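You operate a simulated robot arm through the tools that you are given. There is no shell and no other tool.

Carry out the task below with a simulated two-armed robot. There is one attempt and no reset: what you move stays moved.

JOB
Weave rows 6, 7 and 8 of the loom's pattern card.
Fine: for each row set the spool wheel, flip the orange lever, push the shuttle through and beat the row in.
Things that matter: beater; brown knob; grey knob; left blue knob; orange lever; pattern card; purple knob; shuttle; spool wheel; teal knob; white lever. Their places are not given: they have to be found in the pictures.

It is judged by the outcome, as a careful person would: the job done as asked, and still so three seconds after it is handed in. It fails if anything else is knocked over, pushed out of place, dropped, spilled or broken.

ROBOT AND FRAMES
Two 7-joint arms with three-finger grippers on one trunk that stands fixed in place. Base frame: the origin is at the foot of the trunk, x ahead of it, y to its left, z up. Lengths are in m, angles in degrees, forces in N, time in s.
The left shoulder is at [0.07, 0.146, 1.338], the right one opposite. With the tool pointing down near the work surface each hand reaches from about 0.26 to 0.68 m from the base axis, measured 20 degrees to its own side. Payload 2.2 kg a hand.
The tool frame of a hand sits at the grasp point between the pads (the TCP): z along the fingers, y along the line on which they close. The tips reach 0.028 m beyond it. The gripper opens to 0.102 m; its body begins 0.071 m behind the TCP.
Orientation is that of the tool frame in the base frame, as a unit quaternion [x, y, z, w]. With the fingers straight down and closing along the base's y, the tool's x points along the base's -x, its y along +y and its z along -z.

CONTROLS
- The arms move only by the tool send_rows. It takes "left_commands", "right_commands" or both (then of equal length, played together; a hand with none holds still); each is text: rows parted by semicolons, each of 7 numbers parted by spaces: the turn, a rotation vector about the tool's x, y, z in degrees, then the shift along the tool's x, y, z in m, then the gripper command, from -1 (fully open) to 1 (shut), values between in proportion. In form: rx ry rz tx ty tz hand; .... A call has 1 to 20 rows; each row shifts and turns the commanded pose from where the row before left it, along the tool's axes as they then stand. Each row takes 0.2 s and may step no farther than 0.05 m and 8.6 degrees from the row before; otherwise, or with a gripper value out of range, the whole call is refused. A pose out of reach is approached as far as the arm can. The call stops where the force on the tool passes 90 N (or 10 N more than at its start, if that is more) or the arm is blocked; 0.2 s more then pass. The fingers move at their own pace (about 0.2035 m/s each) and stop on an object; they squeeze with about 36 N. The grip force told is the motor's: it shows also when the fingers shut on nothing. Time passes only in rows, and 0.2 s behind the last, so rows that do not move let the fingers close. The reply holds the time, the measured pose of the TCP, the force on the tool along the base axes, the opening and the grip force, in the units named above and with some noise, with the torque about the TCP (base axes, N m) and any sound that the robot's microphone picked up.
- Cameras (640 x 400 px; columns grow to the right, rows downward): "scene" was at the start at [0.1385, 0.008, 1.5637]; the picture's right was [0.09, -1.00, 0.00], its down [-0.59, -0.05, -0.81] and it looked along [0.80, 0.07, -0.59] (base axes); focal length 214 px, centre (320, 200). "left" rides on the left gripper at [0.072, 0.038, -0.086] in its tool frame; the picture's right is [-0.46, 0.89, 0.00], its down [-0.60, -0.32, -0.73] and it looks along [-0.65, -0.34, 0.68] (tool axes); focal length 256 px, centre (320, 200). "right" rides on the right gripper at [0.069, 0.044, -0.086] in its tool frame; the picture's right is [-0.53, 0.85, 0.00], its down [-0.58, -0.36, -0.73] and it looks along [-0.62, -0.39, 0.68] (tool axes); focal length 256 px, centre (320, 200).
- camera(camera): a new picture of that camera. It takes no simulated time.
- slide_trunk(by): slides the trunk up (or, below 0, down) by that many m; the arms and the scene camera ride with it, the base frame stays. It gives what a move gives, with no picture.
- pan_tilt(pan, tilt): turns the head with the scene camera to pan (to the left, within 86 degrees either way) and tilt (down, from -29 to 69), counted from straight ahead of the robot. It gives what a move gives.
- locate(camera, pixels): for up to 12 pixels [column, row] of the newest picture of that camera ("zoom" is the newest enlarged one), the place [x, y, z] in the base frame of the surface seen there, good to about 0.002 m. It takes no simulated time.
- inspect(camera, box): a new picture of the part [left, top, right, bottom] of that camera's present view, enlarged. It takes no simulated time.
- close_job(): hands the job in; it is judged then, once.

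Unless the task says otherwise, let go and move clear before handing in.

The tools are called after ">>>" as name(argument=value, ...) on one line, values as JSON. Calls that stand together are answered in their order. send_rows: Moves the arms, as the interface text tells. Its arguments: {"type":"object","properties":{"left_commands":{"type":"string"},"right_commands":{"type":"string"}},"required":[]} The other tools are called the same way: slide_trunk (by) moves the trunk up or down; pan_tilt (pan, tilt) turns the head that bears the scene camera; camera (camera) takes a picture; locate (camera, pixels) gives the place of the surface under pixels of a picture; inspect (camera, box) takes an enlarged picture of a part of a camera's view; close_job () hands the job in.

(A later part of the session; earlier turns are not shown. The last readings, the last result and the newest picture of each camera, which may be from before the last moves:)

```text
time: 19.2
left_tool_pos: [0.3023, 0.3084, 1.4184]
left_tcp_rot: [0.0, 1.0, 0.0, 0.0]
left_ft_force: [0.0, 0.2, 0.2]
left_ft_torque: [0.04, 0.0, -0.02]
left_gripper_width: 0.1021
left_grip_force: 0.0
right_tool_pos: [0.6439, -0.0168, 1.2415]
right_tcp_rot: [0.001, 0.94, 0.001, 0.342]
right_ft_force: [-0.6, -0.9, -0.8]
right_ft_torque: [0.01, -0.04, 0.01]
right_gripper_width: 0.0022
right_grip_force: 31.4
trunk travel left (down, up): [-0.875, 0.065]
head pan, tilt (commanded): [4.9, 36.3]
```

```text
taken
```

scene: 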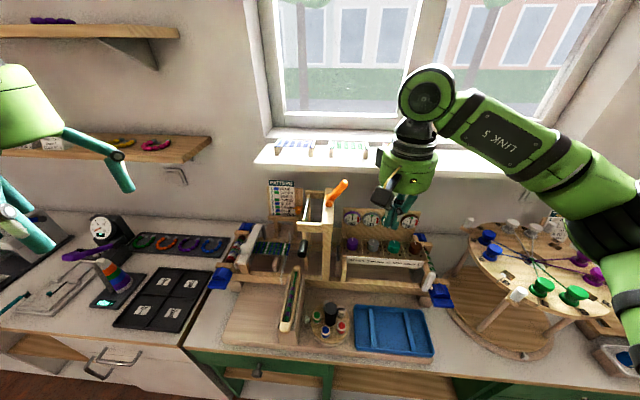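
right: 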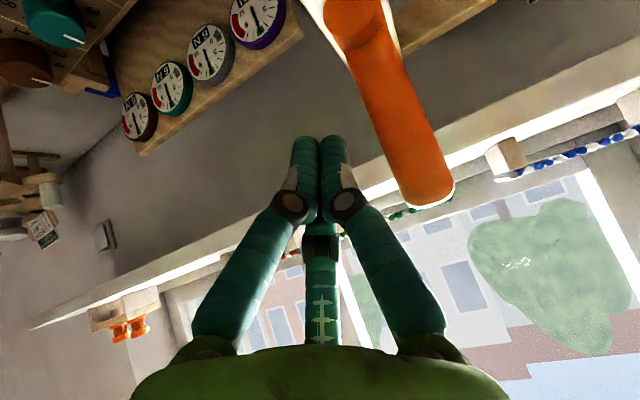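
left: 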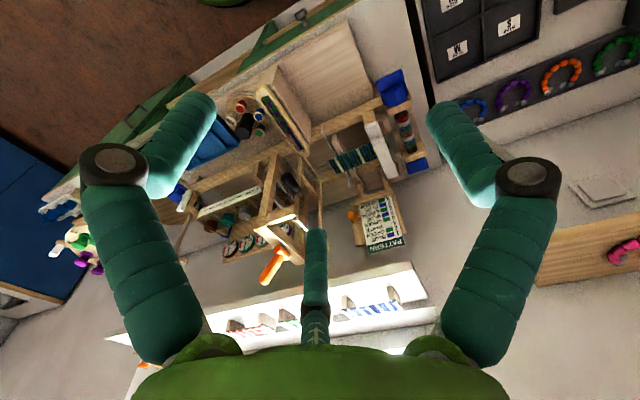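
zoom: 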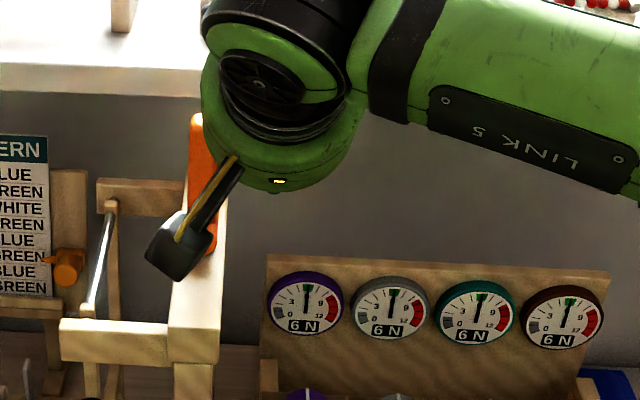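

The lever is now nearly upright. I continue pushing it left.

>>> send_rows(right_commands="0 0 0 0 0.01 0 1;0 0 0 0 0.01 0 1;0 0 0 0 0.01 0 1;0 0 0 0 0.008 0 1;0 0 0 0 0 0 1")

>>> inspect(camera="scene", box=[255, 150, 395, 240])

>>> camera(camera="right")

```text
time: 20.4
left_tool_pos: [0.303, 0.3084, 1.4196]
left_tcp_rot: [0.0, 1.0, 0.0, 0.0]
left_ft_force: [0.2, 0.2, 0.2]
left_ft_torque: [0.0, 0.02, 0.02]
left_gripper_width: 0.1022
left_grip_force: 0.1
right_tool_pos: [0.6452, 0.0218, 1.2412]
right_tcp_rot: [0.002, 0.94, 0.001, 0.342]
right_ft_force: [-0.9, -2.8, 1.4]
right_ft_torque: [-0.05, -0.01, 0.01]
right_gripper_width: 0.0021
right_grip_force: 31.6
trunk travel left (down, up): [-0.875, 0.065]
head pan, tilt (commanded): [4.9, 36.3]
```

```text
4.44 times, centred on (325, 195) of scene
```

zoom: 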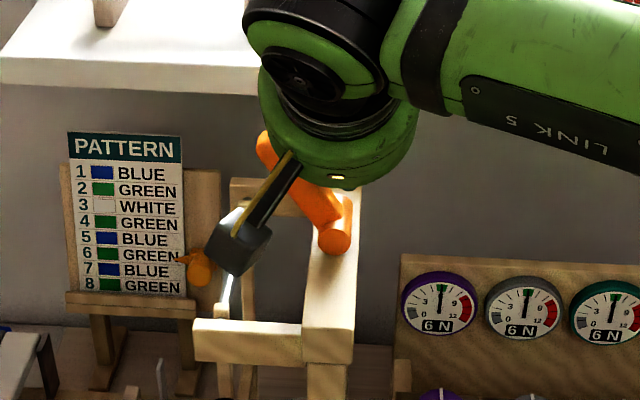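

```text
taken
```

right: 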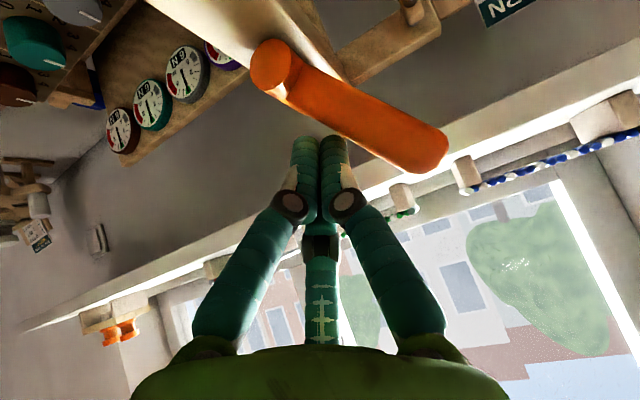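

The lever now leans left. I back the hand off to the right and out to verify.

>>> send_rows(right_commands="0 0 0 0 -0.03 0 1;0 0 0 0 -0.045 0 1;0 0 0 0 -0.045 0 1;0 0 0 0.02 -0.03 -0.03 1;0 0 0 0.02 -0.03 -0.03 1;0 0 0 0.02 -0.03 -0.03 1;0 0 0 0.02 -0.03 -0.03 1;0 0 0 0 0 0 1")

>>> camera(camera="scene")

>>> inspect(camera="scene", box=[255, 150, 415, 270])

>>> inspect(camera="scene", box=[225, 230, 375, 330])

```text
time: 22.2
left_tool_pos: [0.302, 0.3102, 1.4181]
left_tcp_rot: [0.0, 1.0, 0.0, 0.0]
left_ft_force: [-0.5, 0.2, -0.1]
left_ft_torque: [-0.01, 0.0, 0.02]
left_gripper_width: 0.102
left_grip_force: 0.0
right_tool_pos: [0.5036, -0.2195, 1.2837]
right_tcp_rot: [0.001, 0.94, 0.0, 0.342]
right_ft_force: [0.8, 0.4, 0.5]
right_ft_torque: [0.0, 0.0, -0.02]
right_gripper_width: 0.0021
right_grip_force: 31.5
trunk travel left (down, up): [-0.875, 0.065]
head pan, tilt (commanded): [4.9, 36.3]
```

```text
taken
```

scene: 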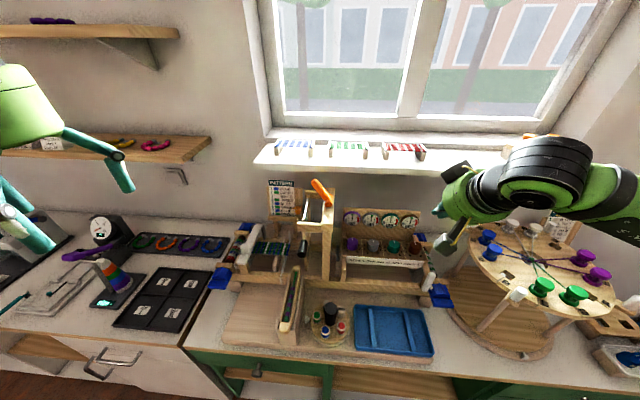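

```text
3.33 times, centred on (335, 210) of scene
```

zoom: 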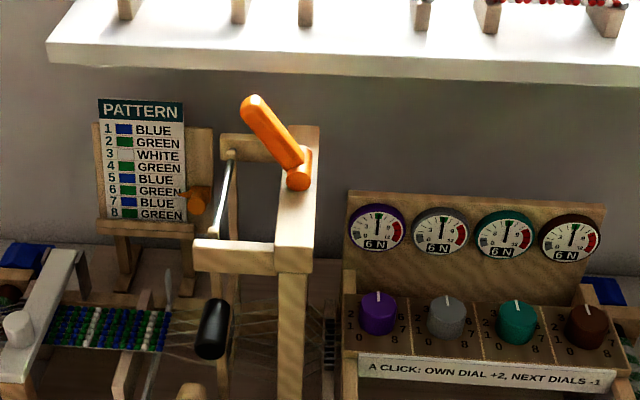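

```text
4.00 times, centred on (300, 280) of scene
```

zoom: 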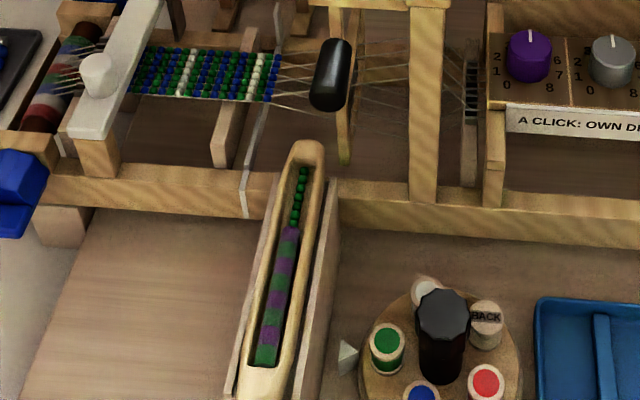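

The orange lever leans left now and the card pointer still marks row 6. Next I bring the left hand, fingers closed, behind the shuttle's near end (x≈0.37, y≈0.122), and park the right hand upright and away.

>>> send_rows(left_commands="0 0 0 -0.0041 -0.0236 0.0398 0;0 0 0 -0.0041 -0.0236 0.0398 1;0 0 0 -0.0041 -0.0236 0.0398 1;0 0 0 -0.0041 -0.0236 0.0398 1;0 0 0 -0.0041 -0.0236 0.0398 1;0 0 0 -0.0041 -0.0236 0.0398 1;0 0 0 -0.0041 -0.0236 0.0398 1;0 0 0 -0.0041 -0.0236 0.0398 1;0 0 0 0 0 0 1", right_commands="0 8 0 0 -0.01 0 1;0 8 0 0 -0.01 0 1;0 8 0 0 -0.01 0 1;0 8 0 0 -0.01 0 1;0 8 0 0 -0.01 0 1;0 0 0 0.03 -0.02 0 1;0 0 0 0.03 -0.02 0 1;0 0 0 0.03 -0.02 0 1;0 0 0 0 0 0 1")

>>> camera(camera="left")

>>> camera(camera="scene")

```text
time: 24.2
left_tool_pos: [0.3335, 0.117, 1.1016]
left_tcp_rot: [0.0, 1.0, -0.001, 0.0]
left_ft_force: [1.2, -0.7, 0.2]
left_ft_torque: [-0.01, 0.0, 0.02]
left_gripper_width: 0.0022
left_grip_force: 31.6
right_tool_pos: [0.4163, -0.3257, 1.2813]
right_tcp_rot: [0.002, 1.0, 0.0, 0.001]
right_ft_force: [0.1, 0.2, 0.2]
right_ft_torque: [-0.01, 0.01, 0.0]
right_gripper_width: 0.0022
right_grip_force: 31.7
trunk travel left (down, up): [-0.875, 0.065]
head pan, tilt (commanded): [4.9, 36.3]
```

```text
taken
```

left: 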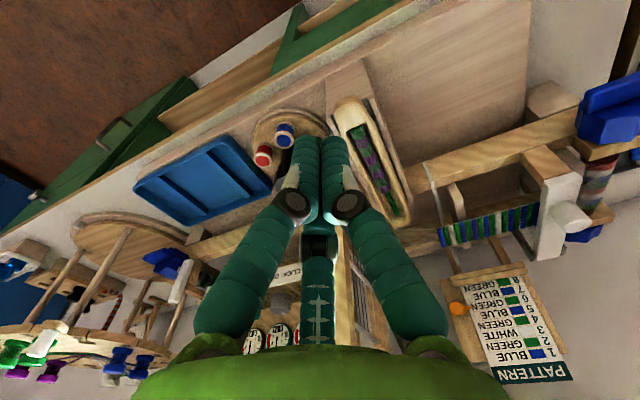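

```text
taken
```

scene: 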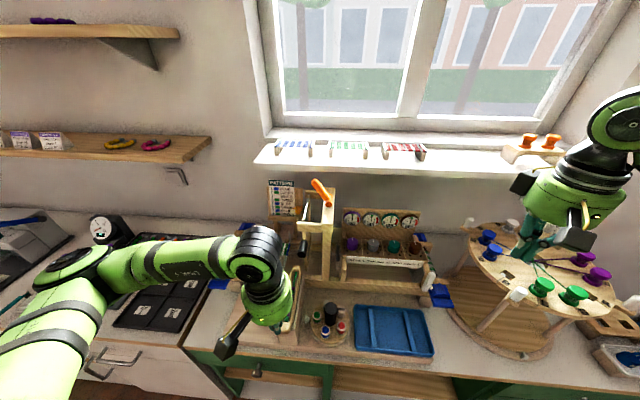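

The left hand is behind and above the shuttle at (0.334, 0.117, 1.102). I tilt its fingers 30° forward and check the pose.

>>> send_rows(left_commands="0 -7.5 0 0 0.0045 0 1;0 -7.5 0 0 0 0 1;0 -7.5 0 0 0 0 1;0 -7.5 0 0 0 0 1;0 0 0 0 0 0 1")

>>> camera(camera="scene")

```text
time: 25.4
left_tool_pos: [0.3735, 0.1026, 1.0893]
left_tcp_rot: [0.0, 0.966, 0.0, 0.259]
left_ft_force: [0.1, 0.3, -0.7]
left_ft_torque: [0.01, -0.03, 0.01]
left_gripper_width: 0.0023
left_grip_force: 31.7
left hand out of reach, approached as far as the arm can: row 2, 3, 4
right_tool_pos: [0.4163, -0.3259, 1.2815]
right_tcp_rot: [0.001, 1.0, 0.001, 0.0]
right_ft_force: [0.4, 0.0, 0.3]
right_ft_torque: [-0.01, 0.0, -0.01]
right_gripper_width: 0.0021
right_grip_force: 31.5
trunk travel left (down, up): [-0.875, 0.065]
head pan, tilt (commanded): [4.9, 36.3]
```

```text
taken
```

scene: 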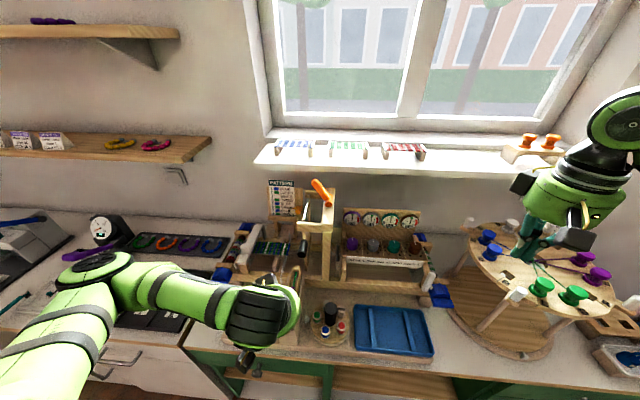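

The tilt at that height exceeded the near reach. I try the same tilt lower, where the arm is more extended.

>>> send_rows(left_commands="0 0 0 0.0267 0.0095 0.0077 1;0 0 0 0.0267 0.0095 0.0077 1;0 0 0 0 0 0 1")

```text
time: 26.2
left_tool_pos: [0.357, 0.1114, 1.041]
left_tcp_rot: [0.0, 0.966, 0.002, 0.258]
left_ft_force: [0.1, 0.3, 0.3]
left_ft_torque: [0.03, 0.02, -0.04]
left_gripper_width: 0.0019
left_grip_force: 31.1
left hand out of reach, approached as far as the arm can: row 1, 2
right_tool_pos: [0.4167, -0.3262, 1.2824]
right_tcp_rot: [0.001, 1.0, 0.001, 0.0]
right_ft_force: [0.3, -0.5, 1.0]
right_ft_torque: [0.01, 0.0, 0.0]
right_gripper_width: 0.0019
right_grip_force: 31.7
trunk travel left (down, up): [-0.875, 0.065]
head pan, tilt (commanded): [4.9, 36.3]
```

Still slightly too close. Raising the trunk by 0.06 m gives the arm more room, and nothing is above the hands.

>>> slide_trunk(by=0.06)

>>> send_rows(left_commands="0 0 0 0.0265 0.004 0.026 1;0 0 0 0.0265 0.004 0.026 1;0 0 0 0 0 0 1")

>>> camera(camera="scene")

```text
time: 27.2
left_tool_pos: [0.3572, 0.1103, 1.1012]
left_tcp_rot: [-0.001, 0.966, 0.002, 0.259]
left_ft_force: [0.2, 0.6, -0.1]
left_ft_torque: [-0.04, 0.0, 0.04]
left_gripper_width: 0.002
left_grip_force: 31.1
right_tool_pos: [0.4168, -0.3253, 1.3415]
right_tcp_rot: [0.001, 1.0, 0.0, 0.0]
right_ft_force: [-0.4, 0.1, 0.6]
right_ft_torque: [0.01, -0.04, 0.01]
right_gripper_width: 0.0022
right_grip_force: 31.9
trunk travel left (down, up): [-0.935, 0.005]
head pan, tilt (commanded): [4.9, 36.3]
```

```text
time: 28.0
left_tool_pos: [0.3372, 0.1194, 1.0275]
left_tcp_rot: [-0.001, 0.966, 0.001, 0.258]
left_ft_force: [0.3, 0.0, -1.2]
left_ft_torque: [0.02, 0.0, 0.0]
left_gripper_width: 0.0018
left_grip_force: 31.4
right_tool_pos: [0.4178, -0.3267, 1.3411]
right_tcp_rot: [0.0, 1.0, 0.001, 0.0]
right_ft_force: [-0.6, -0.7, 0.4]
right_ft_torque: [-0.02, 0.01, -0.01]
right_gripper_width: 0.0023
right_grip_force: 31.2
trunk travel left (down, up): [-0.935, 0.005]
head pan, tilt (commanded): [4.9, 36.3]
```

```text
taken
```

scene: 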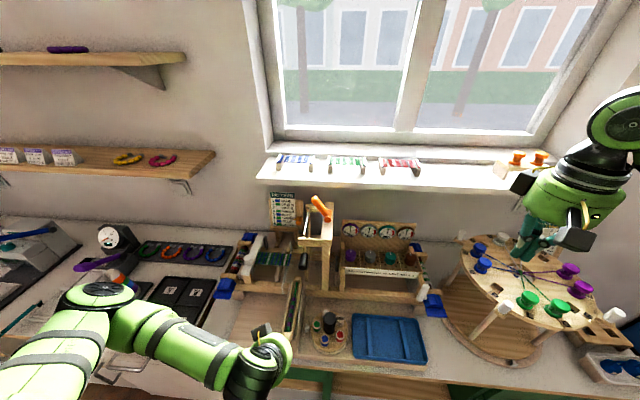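

Reach is fine now. I lower the left fingertips to behind the shuttle's end.

>>> send_rows(left_commands="0 0 0 0.01725 0.0013 0.0189 1;0 0 0 0.01725 0.0013 0.0189 1;0 0 0 0 0 0 1")

>>> inspect(camera="scene", box=[220, 260, 340, 380])

>>> camera(camera="left")

```text
time: 28.8
left_tool_pos: [0.326, 0.1207, 0.9787]
left_tcp_rot: [-0.001, 0.966, 0.001, 0.258]
left_ft_force: [-0.6, -0.5, 0.1]
left_ft_torque: [-0.03, 0.0, 0.03]
left_gripper_width: 0.0022
left_grip_force: 31.0
right_tool_pos: [0.4159, -0.3242, 1.3425]
right_tcp_rot: [0.001, 1.0, 0.0, 0.001]
right_ft_force: [-0.3, 0.1, -0.3]
right_ft_torque: [0.0, -0.02, 0.03]
right_gripper_width: 0.002
right_grip_force: 31.4
trunk travel left (down, up): [-0.935, 0.005]
head pan, tilt (commanded): [4.9, 36.3]
```

```text
3.33 times, centred on (280, 320) of scene
```

zoom: 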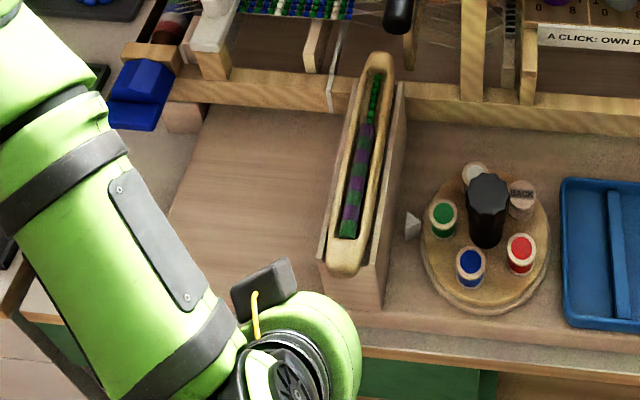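

```text
taken
```

left: 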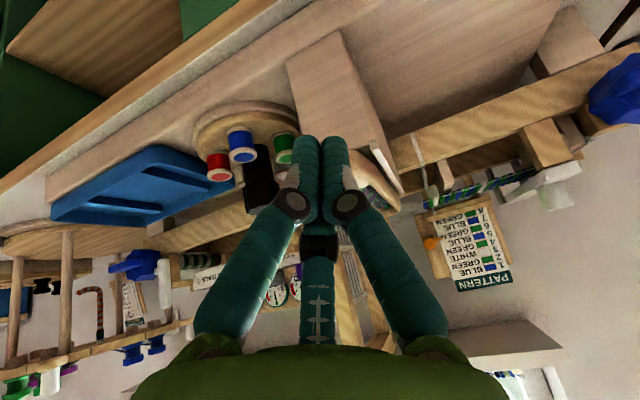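

The fingertips are just behind the shuttle's end. I push forward in small steps and watch.

>>> send_rows(left_commands="0 0 0 -0.013 0.0008 0.0075 1;0 0 0 -0.013 0 0.0075 1;0 0 0 -0.013 0 0.0075 1;0 0 0 -0.013 0 0.0075 1;0 0 0 0 0 0 1")

>>> inspect(camera="scene", box=[220, 230, 364, 340])

```text
time: 30.0
left_tool_pos: [0.3876, 0.1234, 0.9802]
left_tcp_rot: [0.0, 0.966, 0.0, 0.257]
left_ft_force: [-1.8, 0.3, -1.2]
left_ft_torque: [0.01, 0.02, 0.01]
left_gripper_width: 0.0019
left_grip_force: 31.2
right_tool_pos: [0.4159, -0.3255, 1.3427]
right_tcp_rot: [0.0, 1.0, 0.0, -0.001]
right_ft_force: [0.3, 0.4, -0.2]
right_ft_torque: [0.01, 0.02, -0.02]
right_gripper_width: 0.0024
right_grip_force: 31.4
trunk travel left (down, up): [-0.935, 0.005]
head pan, tilt (commanded): [4.9, 36.3]
```

```text
3.64 times, centred on (292, 285) of scene
```

zoom: 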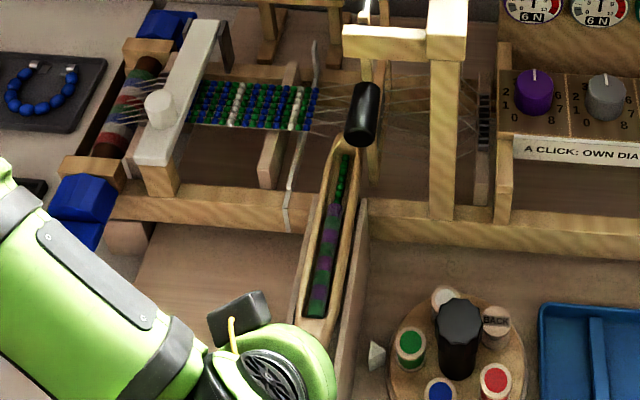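

The shuttle slides easily (about 2 N). I keep pushing, lowering the tips 3 mm for a surer contact.

>>> send_rows(left_commands="0 0 0 -0.0115 -0.0005 0.0101 1;0 0 0 -0.013 0 0.0075 1;0 0 0 -0.013 0 0.0075 1;0 0 0 0 0 0 1")

>>> inspect(camera="scene", box=[220, 230, 364, 340])

>>> camera(camera="left")

```text
time: 31.0
left_tool_pos: [0.4309, 0.123, 0.9778]
left_tcp_rot: [-0.001, 0.966, 0.001, 0.259]
left_ft_force: [-1.6, -0.8, 0.8]
left_ft_torque: [0.0, 0.02, -0.02]
left_gripper_width: 0.002
left_grip_force: 31.2
right_tool_pos: [0.4163, -0.3262, 1.3426]
right_tcp_rot: [0.001, 1.0, 0.001, 0.001]
right_ft_force: [-0.3, 0.4, 0.3]
right_ft_torque: [-0.02, -0.02, 0.04]
right_gripper_width: 0.002
right_grip_force: 31.0
trunk travel left (down, up): [-0.935, 0.005]
head pan, tilt (commanded): [4.9, 36.3]
```

```text
3.64 times, centred on (292, 285) of scene
```

zoom: 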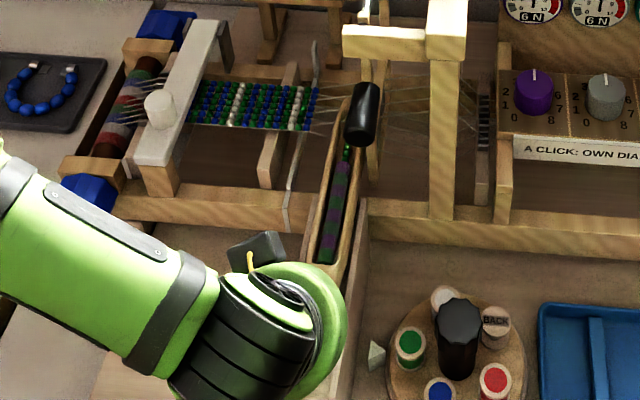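

```text
taken
```

left: 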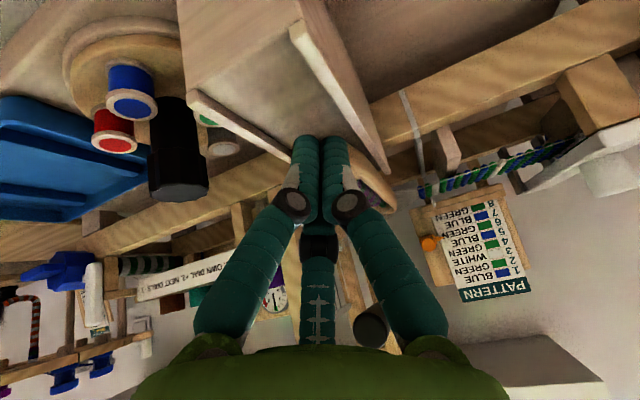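

The shuttle's rear is now near x=0.455. I tilt the hand further to 45° so its body clears the beater's handle, and continue.

>>> send_rows(left_commands="0 -7.5 0 0 0 0 1;0 -7.5 0 0 0 0 1;0 0 0 0.0031 0 0.0031 1;0 0 0 -0.0106 0 0.0106 1;0 0 0 -0.0106 0 0.0106 1;0 0 0 0 0 0 1")

>>> inspect(camera="scene", box=[220, 230, 364, 340])

>>> camera(camera="left")

```text
time: 32.4
left_tool_pos: [0.4692, 0.0926, 0.9889]
left_tcp_rot: [0.0, 0.925, 0.001, 0.381]
left_ft_force: [0.0, 0.8, 0.5]
left_ft_torque: [-0.02, -0.03, -0.03]
left_gripper_width: 0.0021
left_grip_force: 31.8
left hand out of reach, approached as far as the arm can: row 2, 3
right_tool_pos: [0.4157, -0.3255, 1.3419]
right_tcp_rot: [0.001, 1.0, 0.0, 0.0]
right_ft_force: [-0.7, 0.6, -0.2]
right_ft_torque: [-0.03, 0.02, -0.01]
right_gripper_width: 0.0023
right_grip_force: 31.5
trunk travel left (down, up): [-0.935, 0.005]
head pan, tilt (commanded): [4.9, 36.3]
```

```text
3.64 times, centred on (292, 285) of scene
```

zoom: 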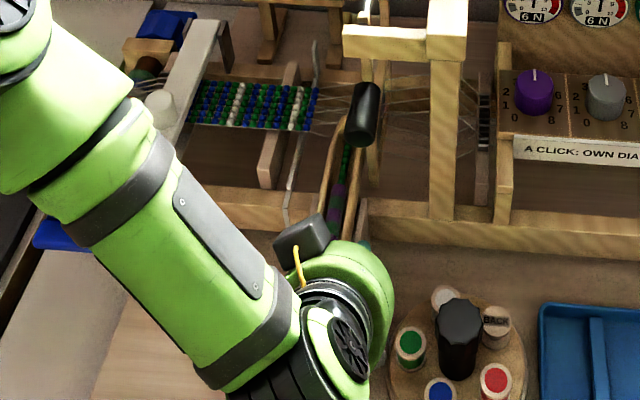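

```text
taken
```

left: 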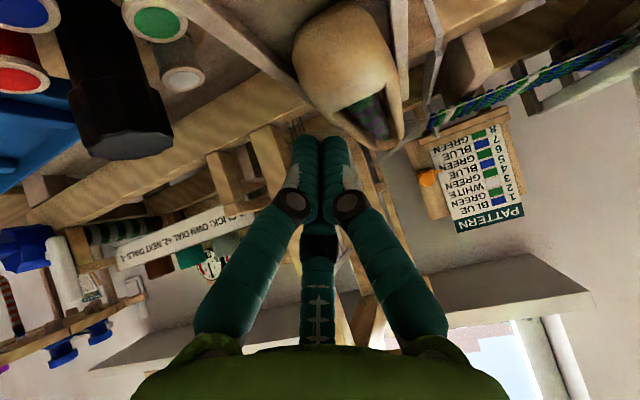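

The extra tilt was out of reach and the hand drifted right to y=0.093 (it touched nothing; forces are nil). I lift, return to the 30° tilt, and realign behind the shuttle.

>>> send_rows(left_commands="0 0 0 -0.0283 0 -0.0283 1;0 7.5 0 0 0 0 1;0 7.5 0 0 0 0 1;0 0 0 0.022 0.015 -0.0125 1;0 0 0 0.022 0.015 -0.0125 1;0 0 0 0 0 0 1")

>>> camera(camera="left")

```text
time: 33.8
left_tool_pos: [0.4215, 0.1221, 1.0298]
left_tcp_rot: [0.0, 0.966, 0.0, 0.259]
left_ft_force: [-0.2, -0.4, -0.9]
left_ft_torque: [0.01, 0.01, -0.01]
left_gripper_width: 0.0023
left_grip_force: 31.5
right_tool_pos: [0.4169, -0.3263, 1.3418]
right_tcp_rot: [0.0, 1.0, 0.002, 0.001]
right_ft_force: [0.6, 0.4, -0.5]
right_ft_torque: [0.0, 0.01, -0.01]
right_gripper_width: 0.0019
right_grip_force: 31.2
trunk travel left (down, up): [-0.935, 0.005]
head pan, tilt (commanded): [4.9, 36.3]
```

```text
taken
```

left: 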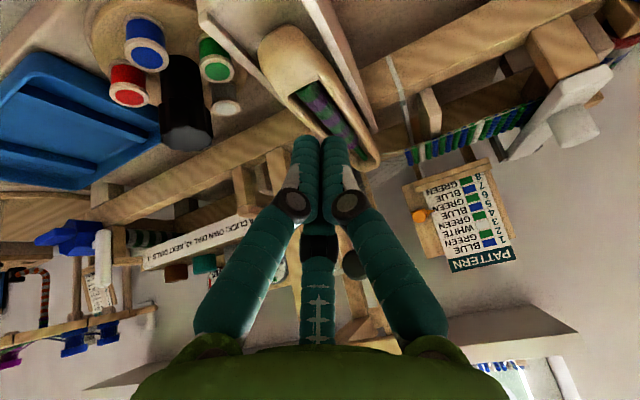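

I locate the shuttle's rear end in this left picture before lowering.

>>> locate(camera="left", pixels=[[265, 45], [280, 30], [270, 70], [300, 60], [290, 80], [325, 20], [200, 15], [350, 75]])

```text
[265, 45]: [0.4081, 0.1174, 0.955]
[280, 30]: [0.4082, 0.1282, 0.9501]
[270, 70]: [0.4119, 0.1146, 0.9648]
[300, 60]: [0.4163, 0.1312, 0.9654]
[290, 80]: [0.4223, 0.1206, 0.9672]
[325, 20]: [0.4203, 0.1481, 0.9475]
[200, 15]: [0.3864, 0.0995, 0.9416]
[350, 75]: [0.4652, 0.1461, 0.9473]
```

The shuttle's rear reads x≈0.405, so I check whether it slid back or the tips rode over it.

>>> inspect(camera="scene", box=[220, 230, 364, 340])

>>> inspect(camera="left", box=[180, 0, 460, 200])

```text
3.64 times, centred on (292, 285) of scene
```

zoom: 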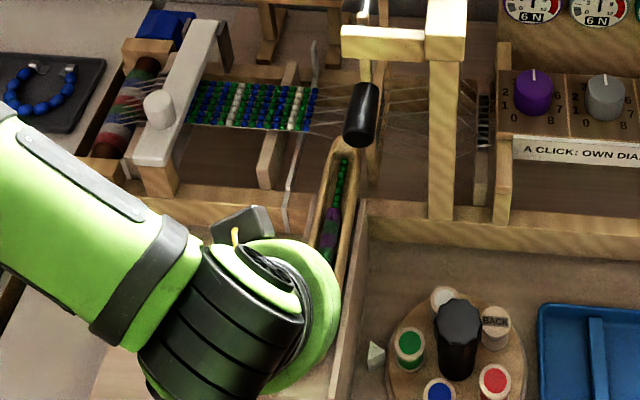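

```text
2.00 times, centred on (320, 100) of left
```

zoom: 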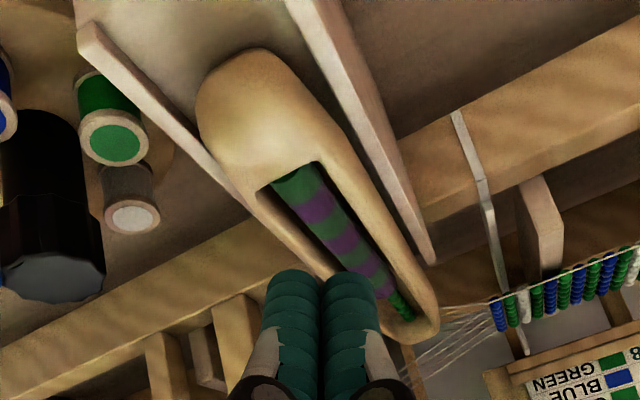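

The shuttle seems to have slid back some. I wait a moment to see whether it is spring-returned.

>>> send_rows(left_commands="0 0 0 0 0 0 1;0 0 0 0 0 0 1;0 0 0 0 0 0 1;0 0 0 0 0 0 1;0 0 0 0 0 0 1")

>>> inspect(camera="left", box=[180, 0, 460, 200])

>>> locate(camera="zoom", pixels=[[205, 85], [215, 120], [250, 70], [270, 120], [430, 320]])

```text
time: 35.0
left_tool_pos: [0.4201, 0.1226, 1.0294]
left_tcp_rot: [0.0, 0.966, 0.001, 0.258]
left_ft_force: [0.1, -0.4, 0.4]
left_ft_torque: [0.01, 0.02, -0.03]
left_gripper_width: 0.0019
left_grip_force: 31.1
right_tool_pos: [0.4157, -0.3255, 1.3424]
right_tcp_rot: [0.001, 1.0, 0.0, 0.0]
right_ft_force: [-0.3, -0.7, 0.3]
right_ft_torque: [-0.03, -0.01, -0.02]
right_gripper_width: 0.0023
right_grip_force: 32.2
trunk travel left (down, up): [-0.935, 0.005]
head pan, tilt (commanded): [4.9, 36.3]
```

```text
2.00 times, centred on (320, 100) of left
```

zoom: 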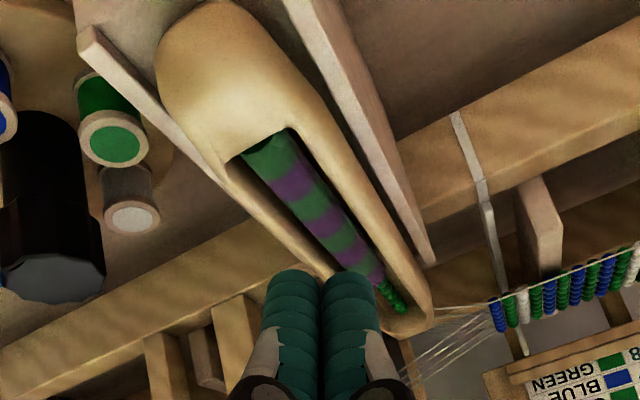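

```text
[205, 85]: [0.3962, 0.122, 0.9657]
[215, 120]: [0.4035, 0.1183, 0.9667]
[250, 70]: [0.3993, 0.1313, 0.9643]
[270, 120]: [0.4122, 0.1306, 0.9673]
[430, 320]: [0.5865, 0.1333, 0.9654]
```

The shuttle creeps back by itself, so it is spring-returned and must be pushed all the way in one go. I move back behind its end at the 30° tilt.

>>> send_rows(left_commands="0 0 0 0.039 0 -0.0225 1;0 0 0 0.0371 0 -0.0157 1;0 0 0 0.0125 0 0.0217 1;0 0 0 0.0125 0 0.0217 1;0 0 0 0 0 0 1;0 0 0 0 0 0 1")

>>> camera(camera="left")

```text
time: 36.4
left_tool_pos: [0.3345, 0.1231, 0.9724]
left_tcp_rot: [-0.001, 0.966, 0.0, 0.259]
left_ft_force: [-1.3, 0.5, -0.3]
left_ft_torque: [0.0, -0.02, 0.01]
left_gripper_width: 0.002
left_grip_force: 31.8
right_tool_pos: [0.4161, -0.3238, 1.3421]
right_tcp_rot: [0.001, 1.0, 0.0, 0.0]
right_ft_force: [0.6, 0.8, 0.0]
right_ft_torque: [-0.01, 0.0, 0.01]
right_gripper_width: 0.0023
right_grip_force: 31.7
trunk travel left (down, up): [-0.935, 0.005]
head pan, tilt (commanded): [4.9, 36.3]
```

```text
taken
```

left: 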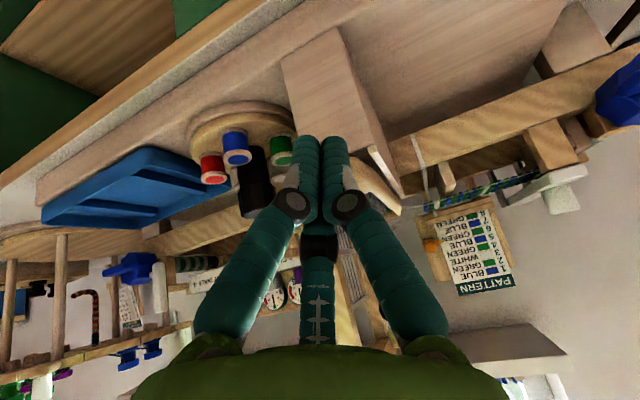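

Tips are at z≈0.948 behind the shuttle. I push steadily 0.16 m forward.

>>> send_rows(left_commands="0 0 0 -0.0183 0 0.0083 1;0 0 0 -0.0173 0 0.01 1;0 0 0 -0.0173 0 0.01 1;0 0 0 -0.0173 0 0.01 1;0 0 0 -0.0173 0 0.01 1;0 0 0 -0.0173 0 0.01 1;0 0 0 -0.0173 0 0.01 1;0 0 0 -0.0173 0 0.01 1")

>>> inspect(camera="scene", box=[220, 230, 364, 340])

>>> camera(camera="left")

```text
time: 38.2
left_tool_pos: [0.4652, 0.1217, 0.9743]
left_tcp_rot: [0.002, 0.969, -0.002, 0.245]
left_ft_force: [-70.8, 8.6, 15.1]
left_ft_torque: [0.15, 0.69, -0.02]
left_gripper_width: 0.0022
left_grip_force: 31.6
right_tool_pos: [0.3975, -0.325, 1.3484]
right_tcp_rot: [0.001, 1.0, 0.0, 0.008]
right_ft_force: [0.1, 0.0, -0.4]
right_ft_torque: [0.02, 0.05, 0.02]
right_gripper_width: 0.0022
right_grip_force: 31.5
trunk travel left (down, up): [-0.935, 0.005]
head pan, tilt (commanded): [4.9, 36.3]
```

```text
3.64 times, centred on (292, 285) of scene
```

zoom: 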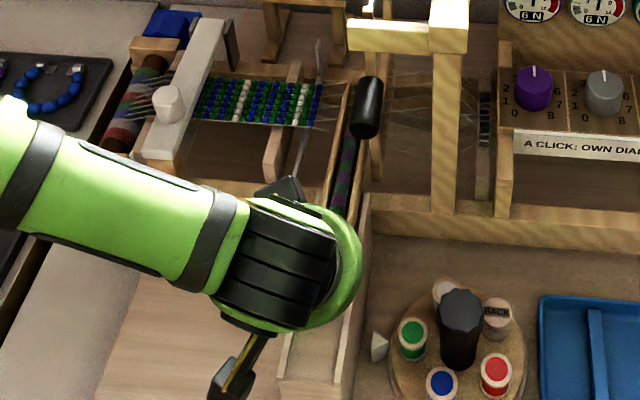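

```text
taken
```

left: 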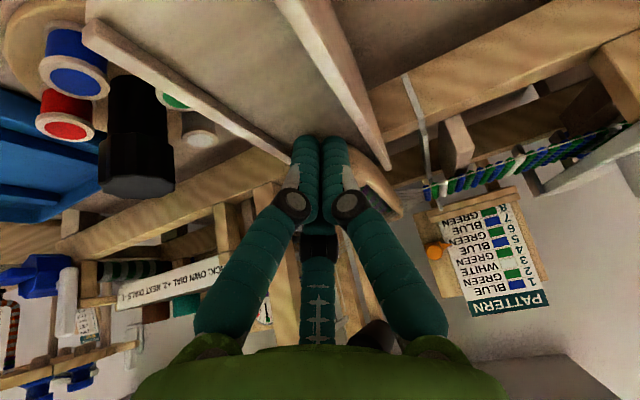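

The force rose to 71 N at x=0.465, so the shuttle has reached its end stop. I back off and look at the weave.

>>> send_rows(left_commands="0 0 0 0.0173 0 -0.01 1;0 0 0 0.026 0 -0.015 1;0 0 0 0.0 0 -0.03 1;0 0 0 0 0 -0.03 1;0 0 0 0 0 0 1")

>>> inspect(camera="scene", box=[220, 230, 364, 340])

>>> inspect(camera="scene", box=[255, 180, 425, 290])

```text
time: 39.4
left_tool_pos: [0.4189, 0.1218, 1.0274]
left_tcp_rot: [-0.001, 0.966, 0.001, 0.258]
left_ft_force: [-0.1, -0.6, -1.1]
left_ft_torque: [-0.01, -0.01, 0.02]
left_gripper_width: 0.002
left_grip_force: 31.2
right_tool_pos: [0.417, -0.3259, 1.3416]
right_tcp_rot: [0.001, 1.0, -0.001, 0.0]
right_ft_force: [1.0, -0.2, 1.3]
right_ft_torque: [-0.03, 0.05, -0.05]
right_gripper_width: 0.0021
right_grip_force: 31.2
trunk travel left (down, up): [-0.935, 0.005]
head pan, tilt (commanded): [4.9, 36.3]
```

```text
3.64 times, centred on (292, 285) of scene
```

zoom: 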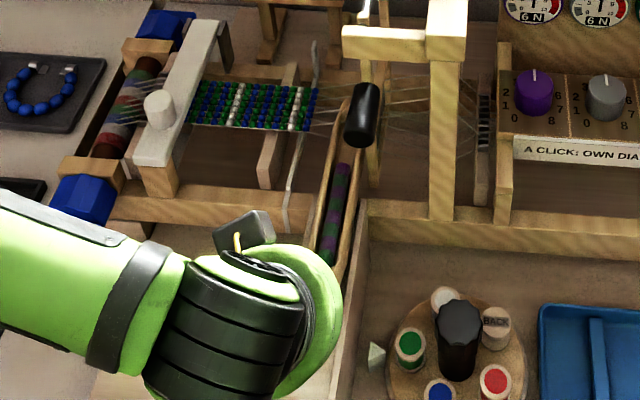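

```text
3.64 times, centred on (340, 235) of scene
```

zoom: 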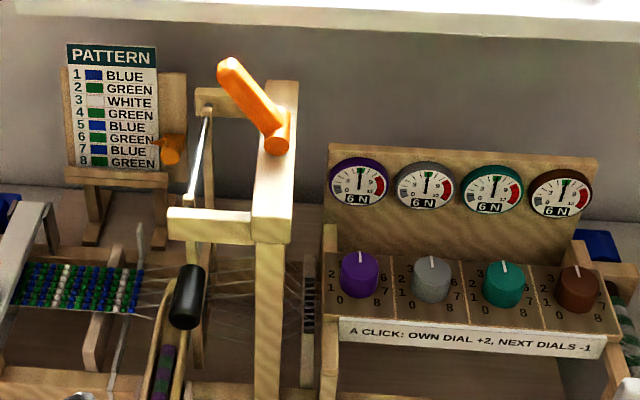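

The shuttle's green beads are gone (zoom 345,165), so the green pick has been laid in. While the shuttle creeps back I raise the left hand and study the beater's geometry.

>>> send_rows(left_commands="0 0 0 -0.01875 0.015 -0.0325 1;0 0 0 -0.01875 0.015 -0.0325 1;0 0 0 -0.01875 0.015 -0.0325 1;0 0 0 -0.01875 0.015 -0.0325 1;0 0 0 0 0 0 1;0 0 0 0 0 0 1;0 0 0 0 0 0 1")

>>> camera(camera="scene")

>>> inspect(camera="scene", box=[260, 190, 364, 290])

>>> camera(camera="left")

```text
time: 41.0
left_tool_pos: [0.4165, 0.1807, 1.1787]
left_tcp_rot: [0.0, 0.966, 0.0, 0.259]
left_ft_force: [0.6, 0.5, 0.1]
left_ft_torque: [0.0, 0.02, 0.01]
left_gripper_width: 0.0021
left_grip_force: 31.5
right_tool_pos: [0.4162, -0.3257, 1.3427]
right_tcp_rot: [0.0, 1.0, 0.0, 0.001]
right_ft_force: [0.3, -0.1, -0.1]
right_ft_torque: [0.01, -0.01, 0.05]
right_gripper_width: 0.002
right_grip_force: 31.2
trunk travel left (down, up): [-0.935, 0.005]
head pan, tilt (commanded): [4.9, 36.3]
```

```text
taken
```

scene: 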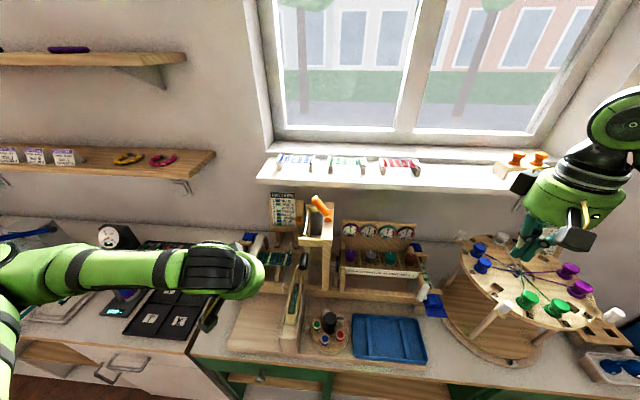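

```text
4.00 times, centred on (312, 240) of scene
```

zoom: 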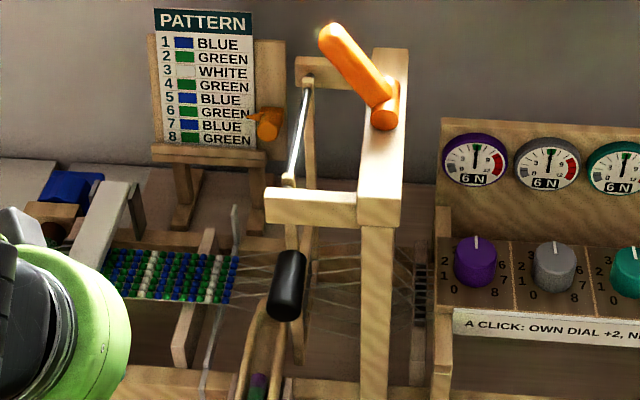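

```text
taken
```

left: 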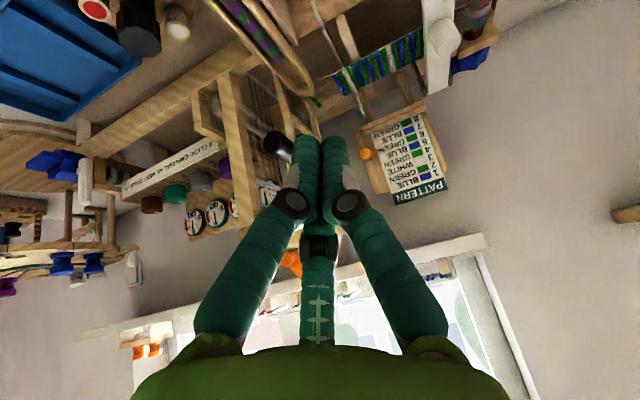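

I locate the handle, front bar, post and beater in this zoom.

>>> inspect(camera="scene", box=[272, 205, 352, 280])

>>> locate(camera="zoom", pixels=[[289, 265], [285, 310], [270, 300], [305, 275], [230, 175], [330, 190], [400, 180], [390, 260], [400, 330], [285, 200], [310, 110], [320, 350]])

```text
5.33 times, centred on (312, 242) of scene
```

zoom: 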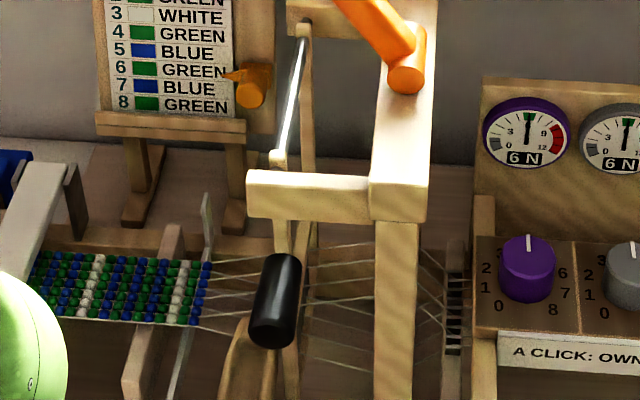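

```text
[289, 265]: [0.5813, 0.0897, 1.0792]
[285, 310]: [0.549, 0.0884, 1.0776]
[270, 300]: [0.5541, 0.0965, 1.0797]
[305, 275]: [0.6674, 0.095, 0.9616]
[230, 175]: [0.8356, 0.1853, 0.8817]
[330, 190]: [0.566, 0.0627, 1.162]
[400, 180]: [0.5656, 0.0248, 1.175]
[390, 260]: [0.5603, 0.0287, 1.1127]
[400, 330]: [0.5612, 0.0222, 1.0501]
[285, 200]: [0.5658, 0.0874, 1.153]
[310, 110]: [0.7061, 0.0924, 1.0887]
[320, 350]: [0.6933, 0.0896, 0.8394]
```

The handle is about x 0.535–0.585, y 0.094, z 1.065, with a post at y≤0.038 (front face x≈0.56) and a bar above. I move the left hand, tilted 40°, to the right-front of the handle and check that the shuttle has returned.

>>> send_rows(left_commands="0 -5 0 0 0 0 1;0 -5 0 0 0 0 1;0 0 0 0.003 -0.0327 0.0166 1;0 0 0 0.003 -0.0327 0.0166 1;0 0 0 0.003 -0.0327 0.0166 1;0 0 0 0.003 -0.0327 0.0166 1;0 0 0 0 0 0 1;0 0 0 0 0 0 1")

>>> camera(camera="left")

>>> inspect(camera="scene", box=[220, 220, 370, 340])

```text
time: 42.8
left_tool_pos: [0.4631, 0.0511, 1.1133]
left_tcp_rot: [0.001, 0.94, 0.0, 0.342]
left_ft_force: [-0.2, -0.3, 0.5]
left_ft_torque: [-0.01, 0.01, -0.01]
left_gripper_width: 0.0019
left_grip_force: 31.3
left hand out of reach, approached as far as the arm can: row 1, 2
right_tool_pos: [0.4154, -0.3246, 1.3434]
right_tcp_rot: [0.001, 1.0, 0.0, 0.0]
right_ft_force: [0.9, 0.0, -0.3]
right_ft_torque: [0.03, 0.0, -0.03]
right_gripper_width: 0.0023
right_grip_force: 30.6
trunk travel left (down, up): [-0.935, 0.005]
head pan, tilt (commanded): [4.9, 36.3]
```

```text
taken
```

left: 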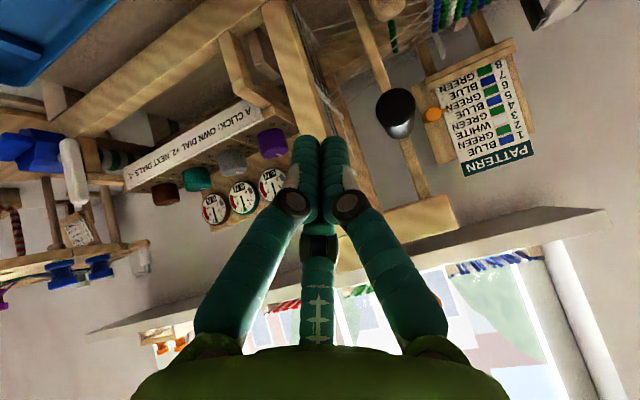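

```text
3.33 times, centred on (295, 280) of scene
```

zoom: 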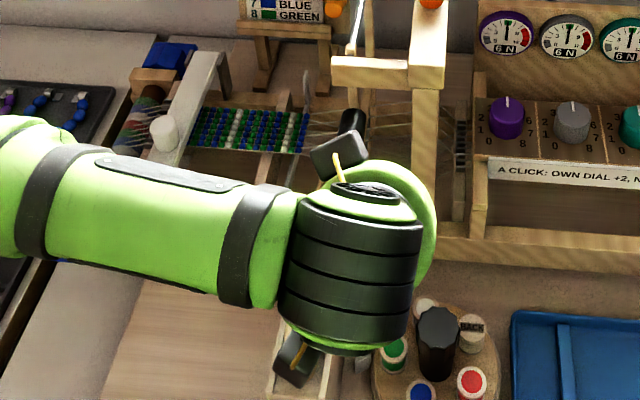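

The new green pick hangs in the shed (left picture 393,30) and the handle is at (395,112). I move in front-right of the handle and wait for the shuttle to come home.

>>> send_rows(left_commands="0 0 0 -0.0106 0.0005 0.0317 1;0 0 0 -0.0106 0.0005 0.0317 1;0 0 0 0 0 0 1;0 0 0 0 0 0 1;0 0 0 0 0 0 1;0 0 0 0 0 0 1;0 0 0 0 0 0 1;0 0 0 0 0 0 1;0 0 0 0 0 0 1;0 0 0 0 0 0 1;0 0 0 0 0 0 1;0 0 0 0 0 0 1;0 0 0 0 0 0 1;0 0 0 0 0 0 1;0 0 0 0 0 0 1;0 0 0 0 0 0 1")

>>> camera(camera="left")

>>> inspect(camera="scene", box=[220, 220, 370, 340])

```text
time: 46.2
left_tool_pos: [0.5201, 0.0483, 1.0784]
left_tcp_rot: [0.0, 0.94, 0.0, 0.341]
left_ft_force: [0.1, -0.4, -0.2]
left_ft_torque: [0.01, 0.06, -0.01]
left_gripper_width: 0.0019
left_grip_force: 31.7
right_tool_pos: [0.4164, -0.326, 1.3426]
right_tcp_rot: [0.0, 1.0, 0.0, 0.0]
right_ft_force: [-0.1, -0.1, 0.5]
right_ft_torque: [0.02, 0.0, 0.01]
right_gripper_width: 0.002
right_grip_force: 31.6
trunk travel left (down, up): [-0.935, 0.005]
head pan, tilt (commanded): [4.9, 36.3]
```

```text
taken
```

left: 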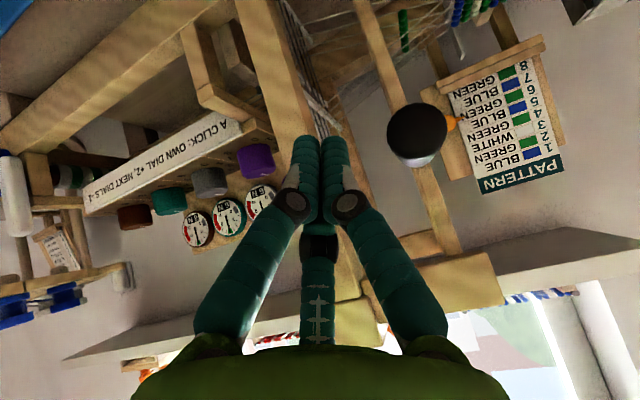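

```text
3.33 times, centred on (295, 280) of scene
```

zoom: 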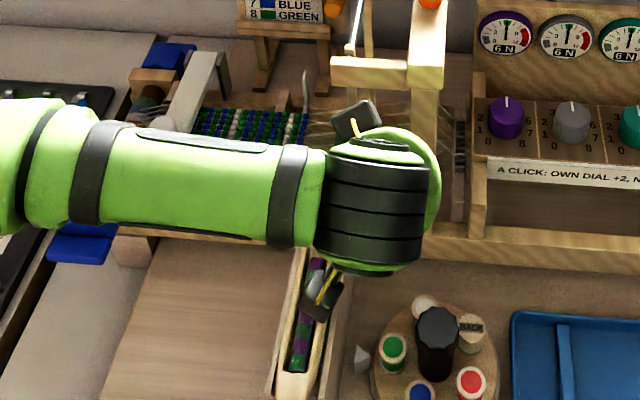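

The shuttle is home again. I locate the handle's end and nearby post in the left picture to confirm that the fingertips will catch its side.

>>> locate(camera="left", pixels=[[417, 130], [392, 135], [440, 140], [420, 162], [405, 105], [320, 145], [305, 145], [335, 145], [290, 110], [265, 70]])

```text
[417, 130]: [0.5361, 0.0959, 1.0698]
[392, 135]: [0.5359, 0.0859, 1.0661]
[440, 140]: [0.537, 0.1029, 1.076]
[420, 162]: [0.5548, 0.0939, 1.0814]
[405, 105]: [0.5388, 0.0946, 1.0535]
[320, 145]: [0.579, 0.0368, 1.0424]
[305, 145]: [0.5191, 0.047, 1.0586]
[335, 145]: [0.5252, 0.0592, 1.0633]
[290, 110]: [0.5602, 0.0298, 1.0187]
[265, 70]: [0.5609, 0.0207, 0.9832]
```

The handle's front face is at x=0.536, y 0.0955. I advance the fingertips 18 mm so they overlap its side, then start pushing it left gently.

>>> send_rows(left_commands="0 0 0 -0.0069 0.006 0.0058 1;0 0 0 -0.0069 0 0.0058 1;0 0 0 0 0.008 0 1;0 0 0 0 0.008 0 1;0 0 0 0 0 0 1")

>>> camera(camera="left")

>>> inspect(camera="scene", box=[240, 200, 370, 300])

```text
time: 47.4
left_tool_pos: [0.5395, 0.0704, 1.078]
left_tcp_rot: [0.0, 0.94, 0.001, 0.341]
left_ft_force: [-0.6, 0.1, -0.5]
left_ft_torque: [0.0, 0.0, -0.02]
left_gripper_width: 0.0021
left_grip_force: 31.5
right_tool_pos: [0.4155, -0.326, 1.3415]
right_tcp_rot: [0.001, 1.0, 0.001, 0.0]
right_ft_force: [0.1, -0.1, 0.3]
right_ft_torque: [-0.02, 0.01, 0.04]
right_gripper_width: 0.0021
right_grip_force: 31.2
trunk travel left (down, up): [-0.935, 0.005]
head pan, tilt (commanded): [4.9, 36.3]
```

```text
taken
```

left: 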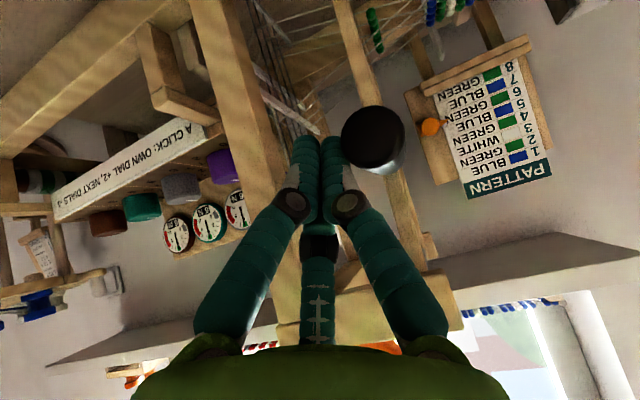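

```text
4.00 times, centred on (305, 250) of scene
```

zoom: 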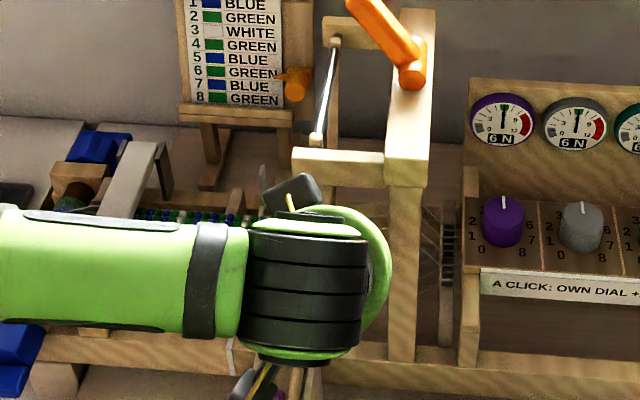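

The fingertips are right beside the handle. I push left and monitor force and the pick.

>>> send_rows(left_commands="0 0 0 0 0.008 0 1;0 0 0 0 0.008 0 1;0 0 0 0 0.008 0 1;0 0 0 0 0 0 1")

>>> camera(camera="left")

```text
time: 48.4
left_tool_pos: [0.5401, 0.0908, 1.0808]
left_tcp_rot: [0.003, 0.94, -0.001, 0.342]
left_ft_force: [1.9, -19.3, -1.8]
left_ft_torque: [-0.17, -0.13, -0.14]
left_gripper_width: 0.0023
left_grip_force: 31.6
right_tool_pos: [0.4171, -0.3295, 1.3412]
right_tcp_rot: [0.0, 1.0, 0.002, 0.0]
right_ft_force: [0.1, 0.1, 0.1]
right_ft_torque: [0.0, 0.03, 0.01]
right_gripper_width: 0.0022
right_grip_force: 31.7
trunk travel left (down, up): [-0.935, 0.005]
head pan, tilt (commanded): [4.9, 36.3]
```

```text
taken
```

left: 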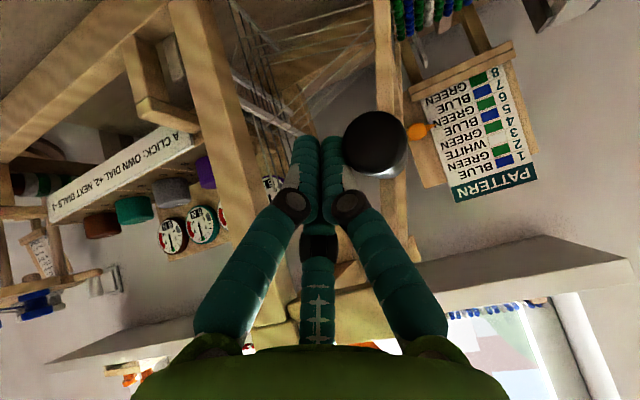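

Force has risen to 19 N as the reed meets the cloth. I check whether the row was beaten in.

>>> inspect(camera="left", box=[340, 0, 560, 210])

>>> inspect(camera="scene", box=[225, 180, 425, 300])

```text
1.90 times, centred on (450, 105) of left
```

zoom: 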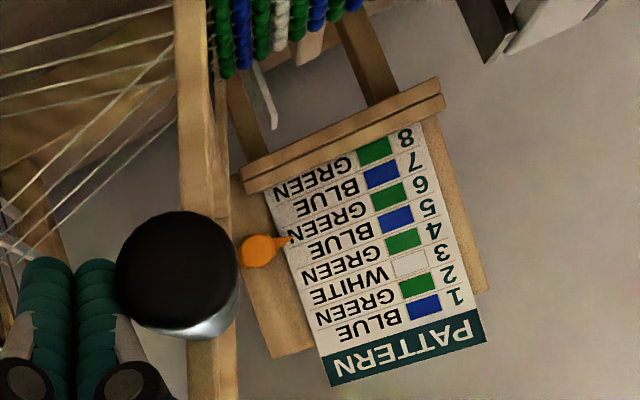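

```text
3.20 times, centred on (325, 240) of scene
```

zoom: 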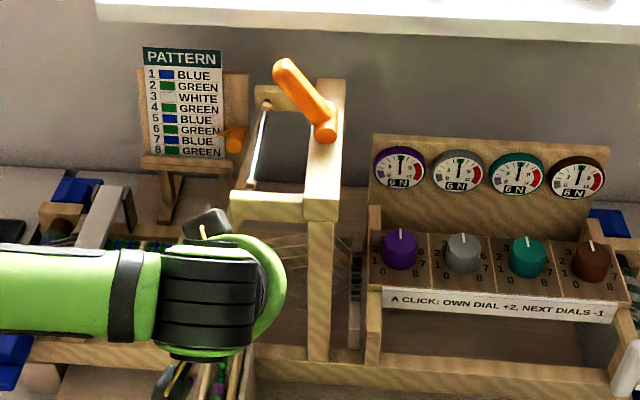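

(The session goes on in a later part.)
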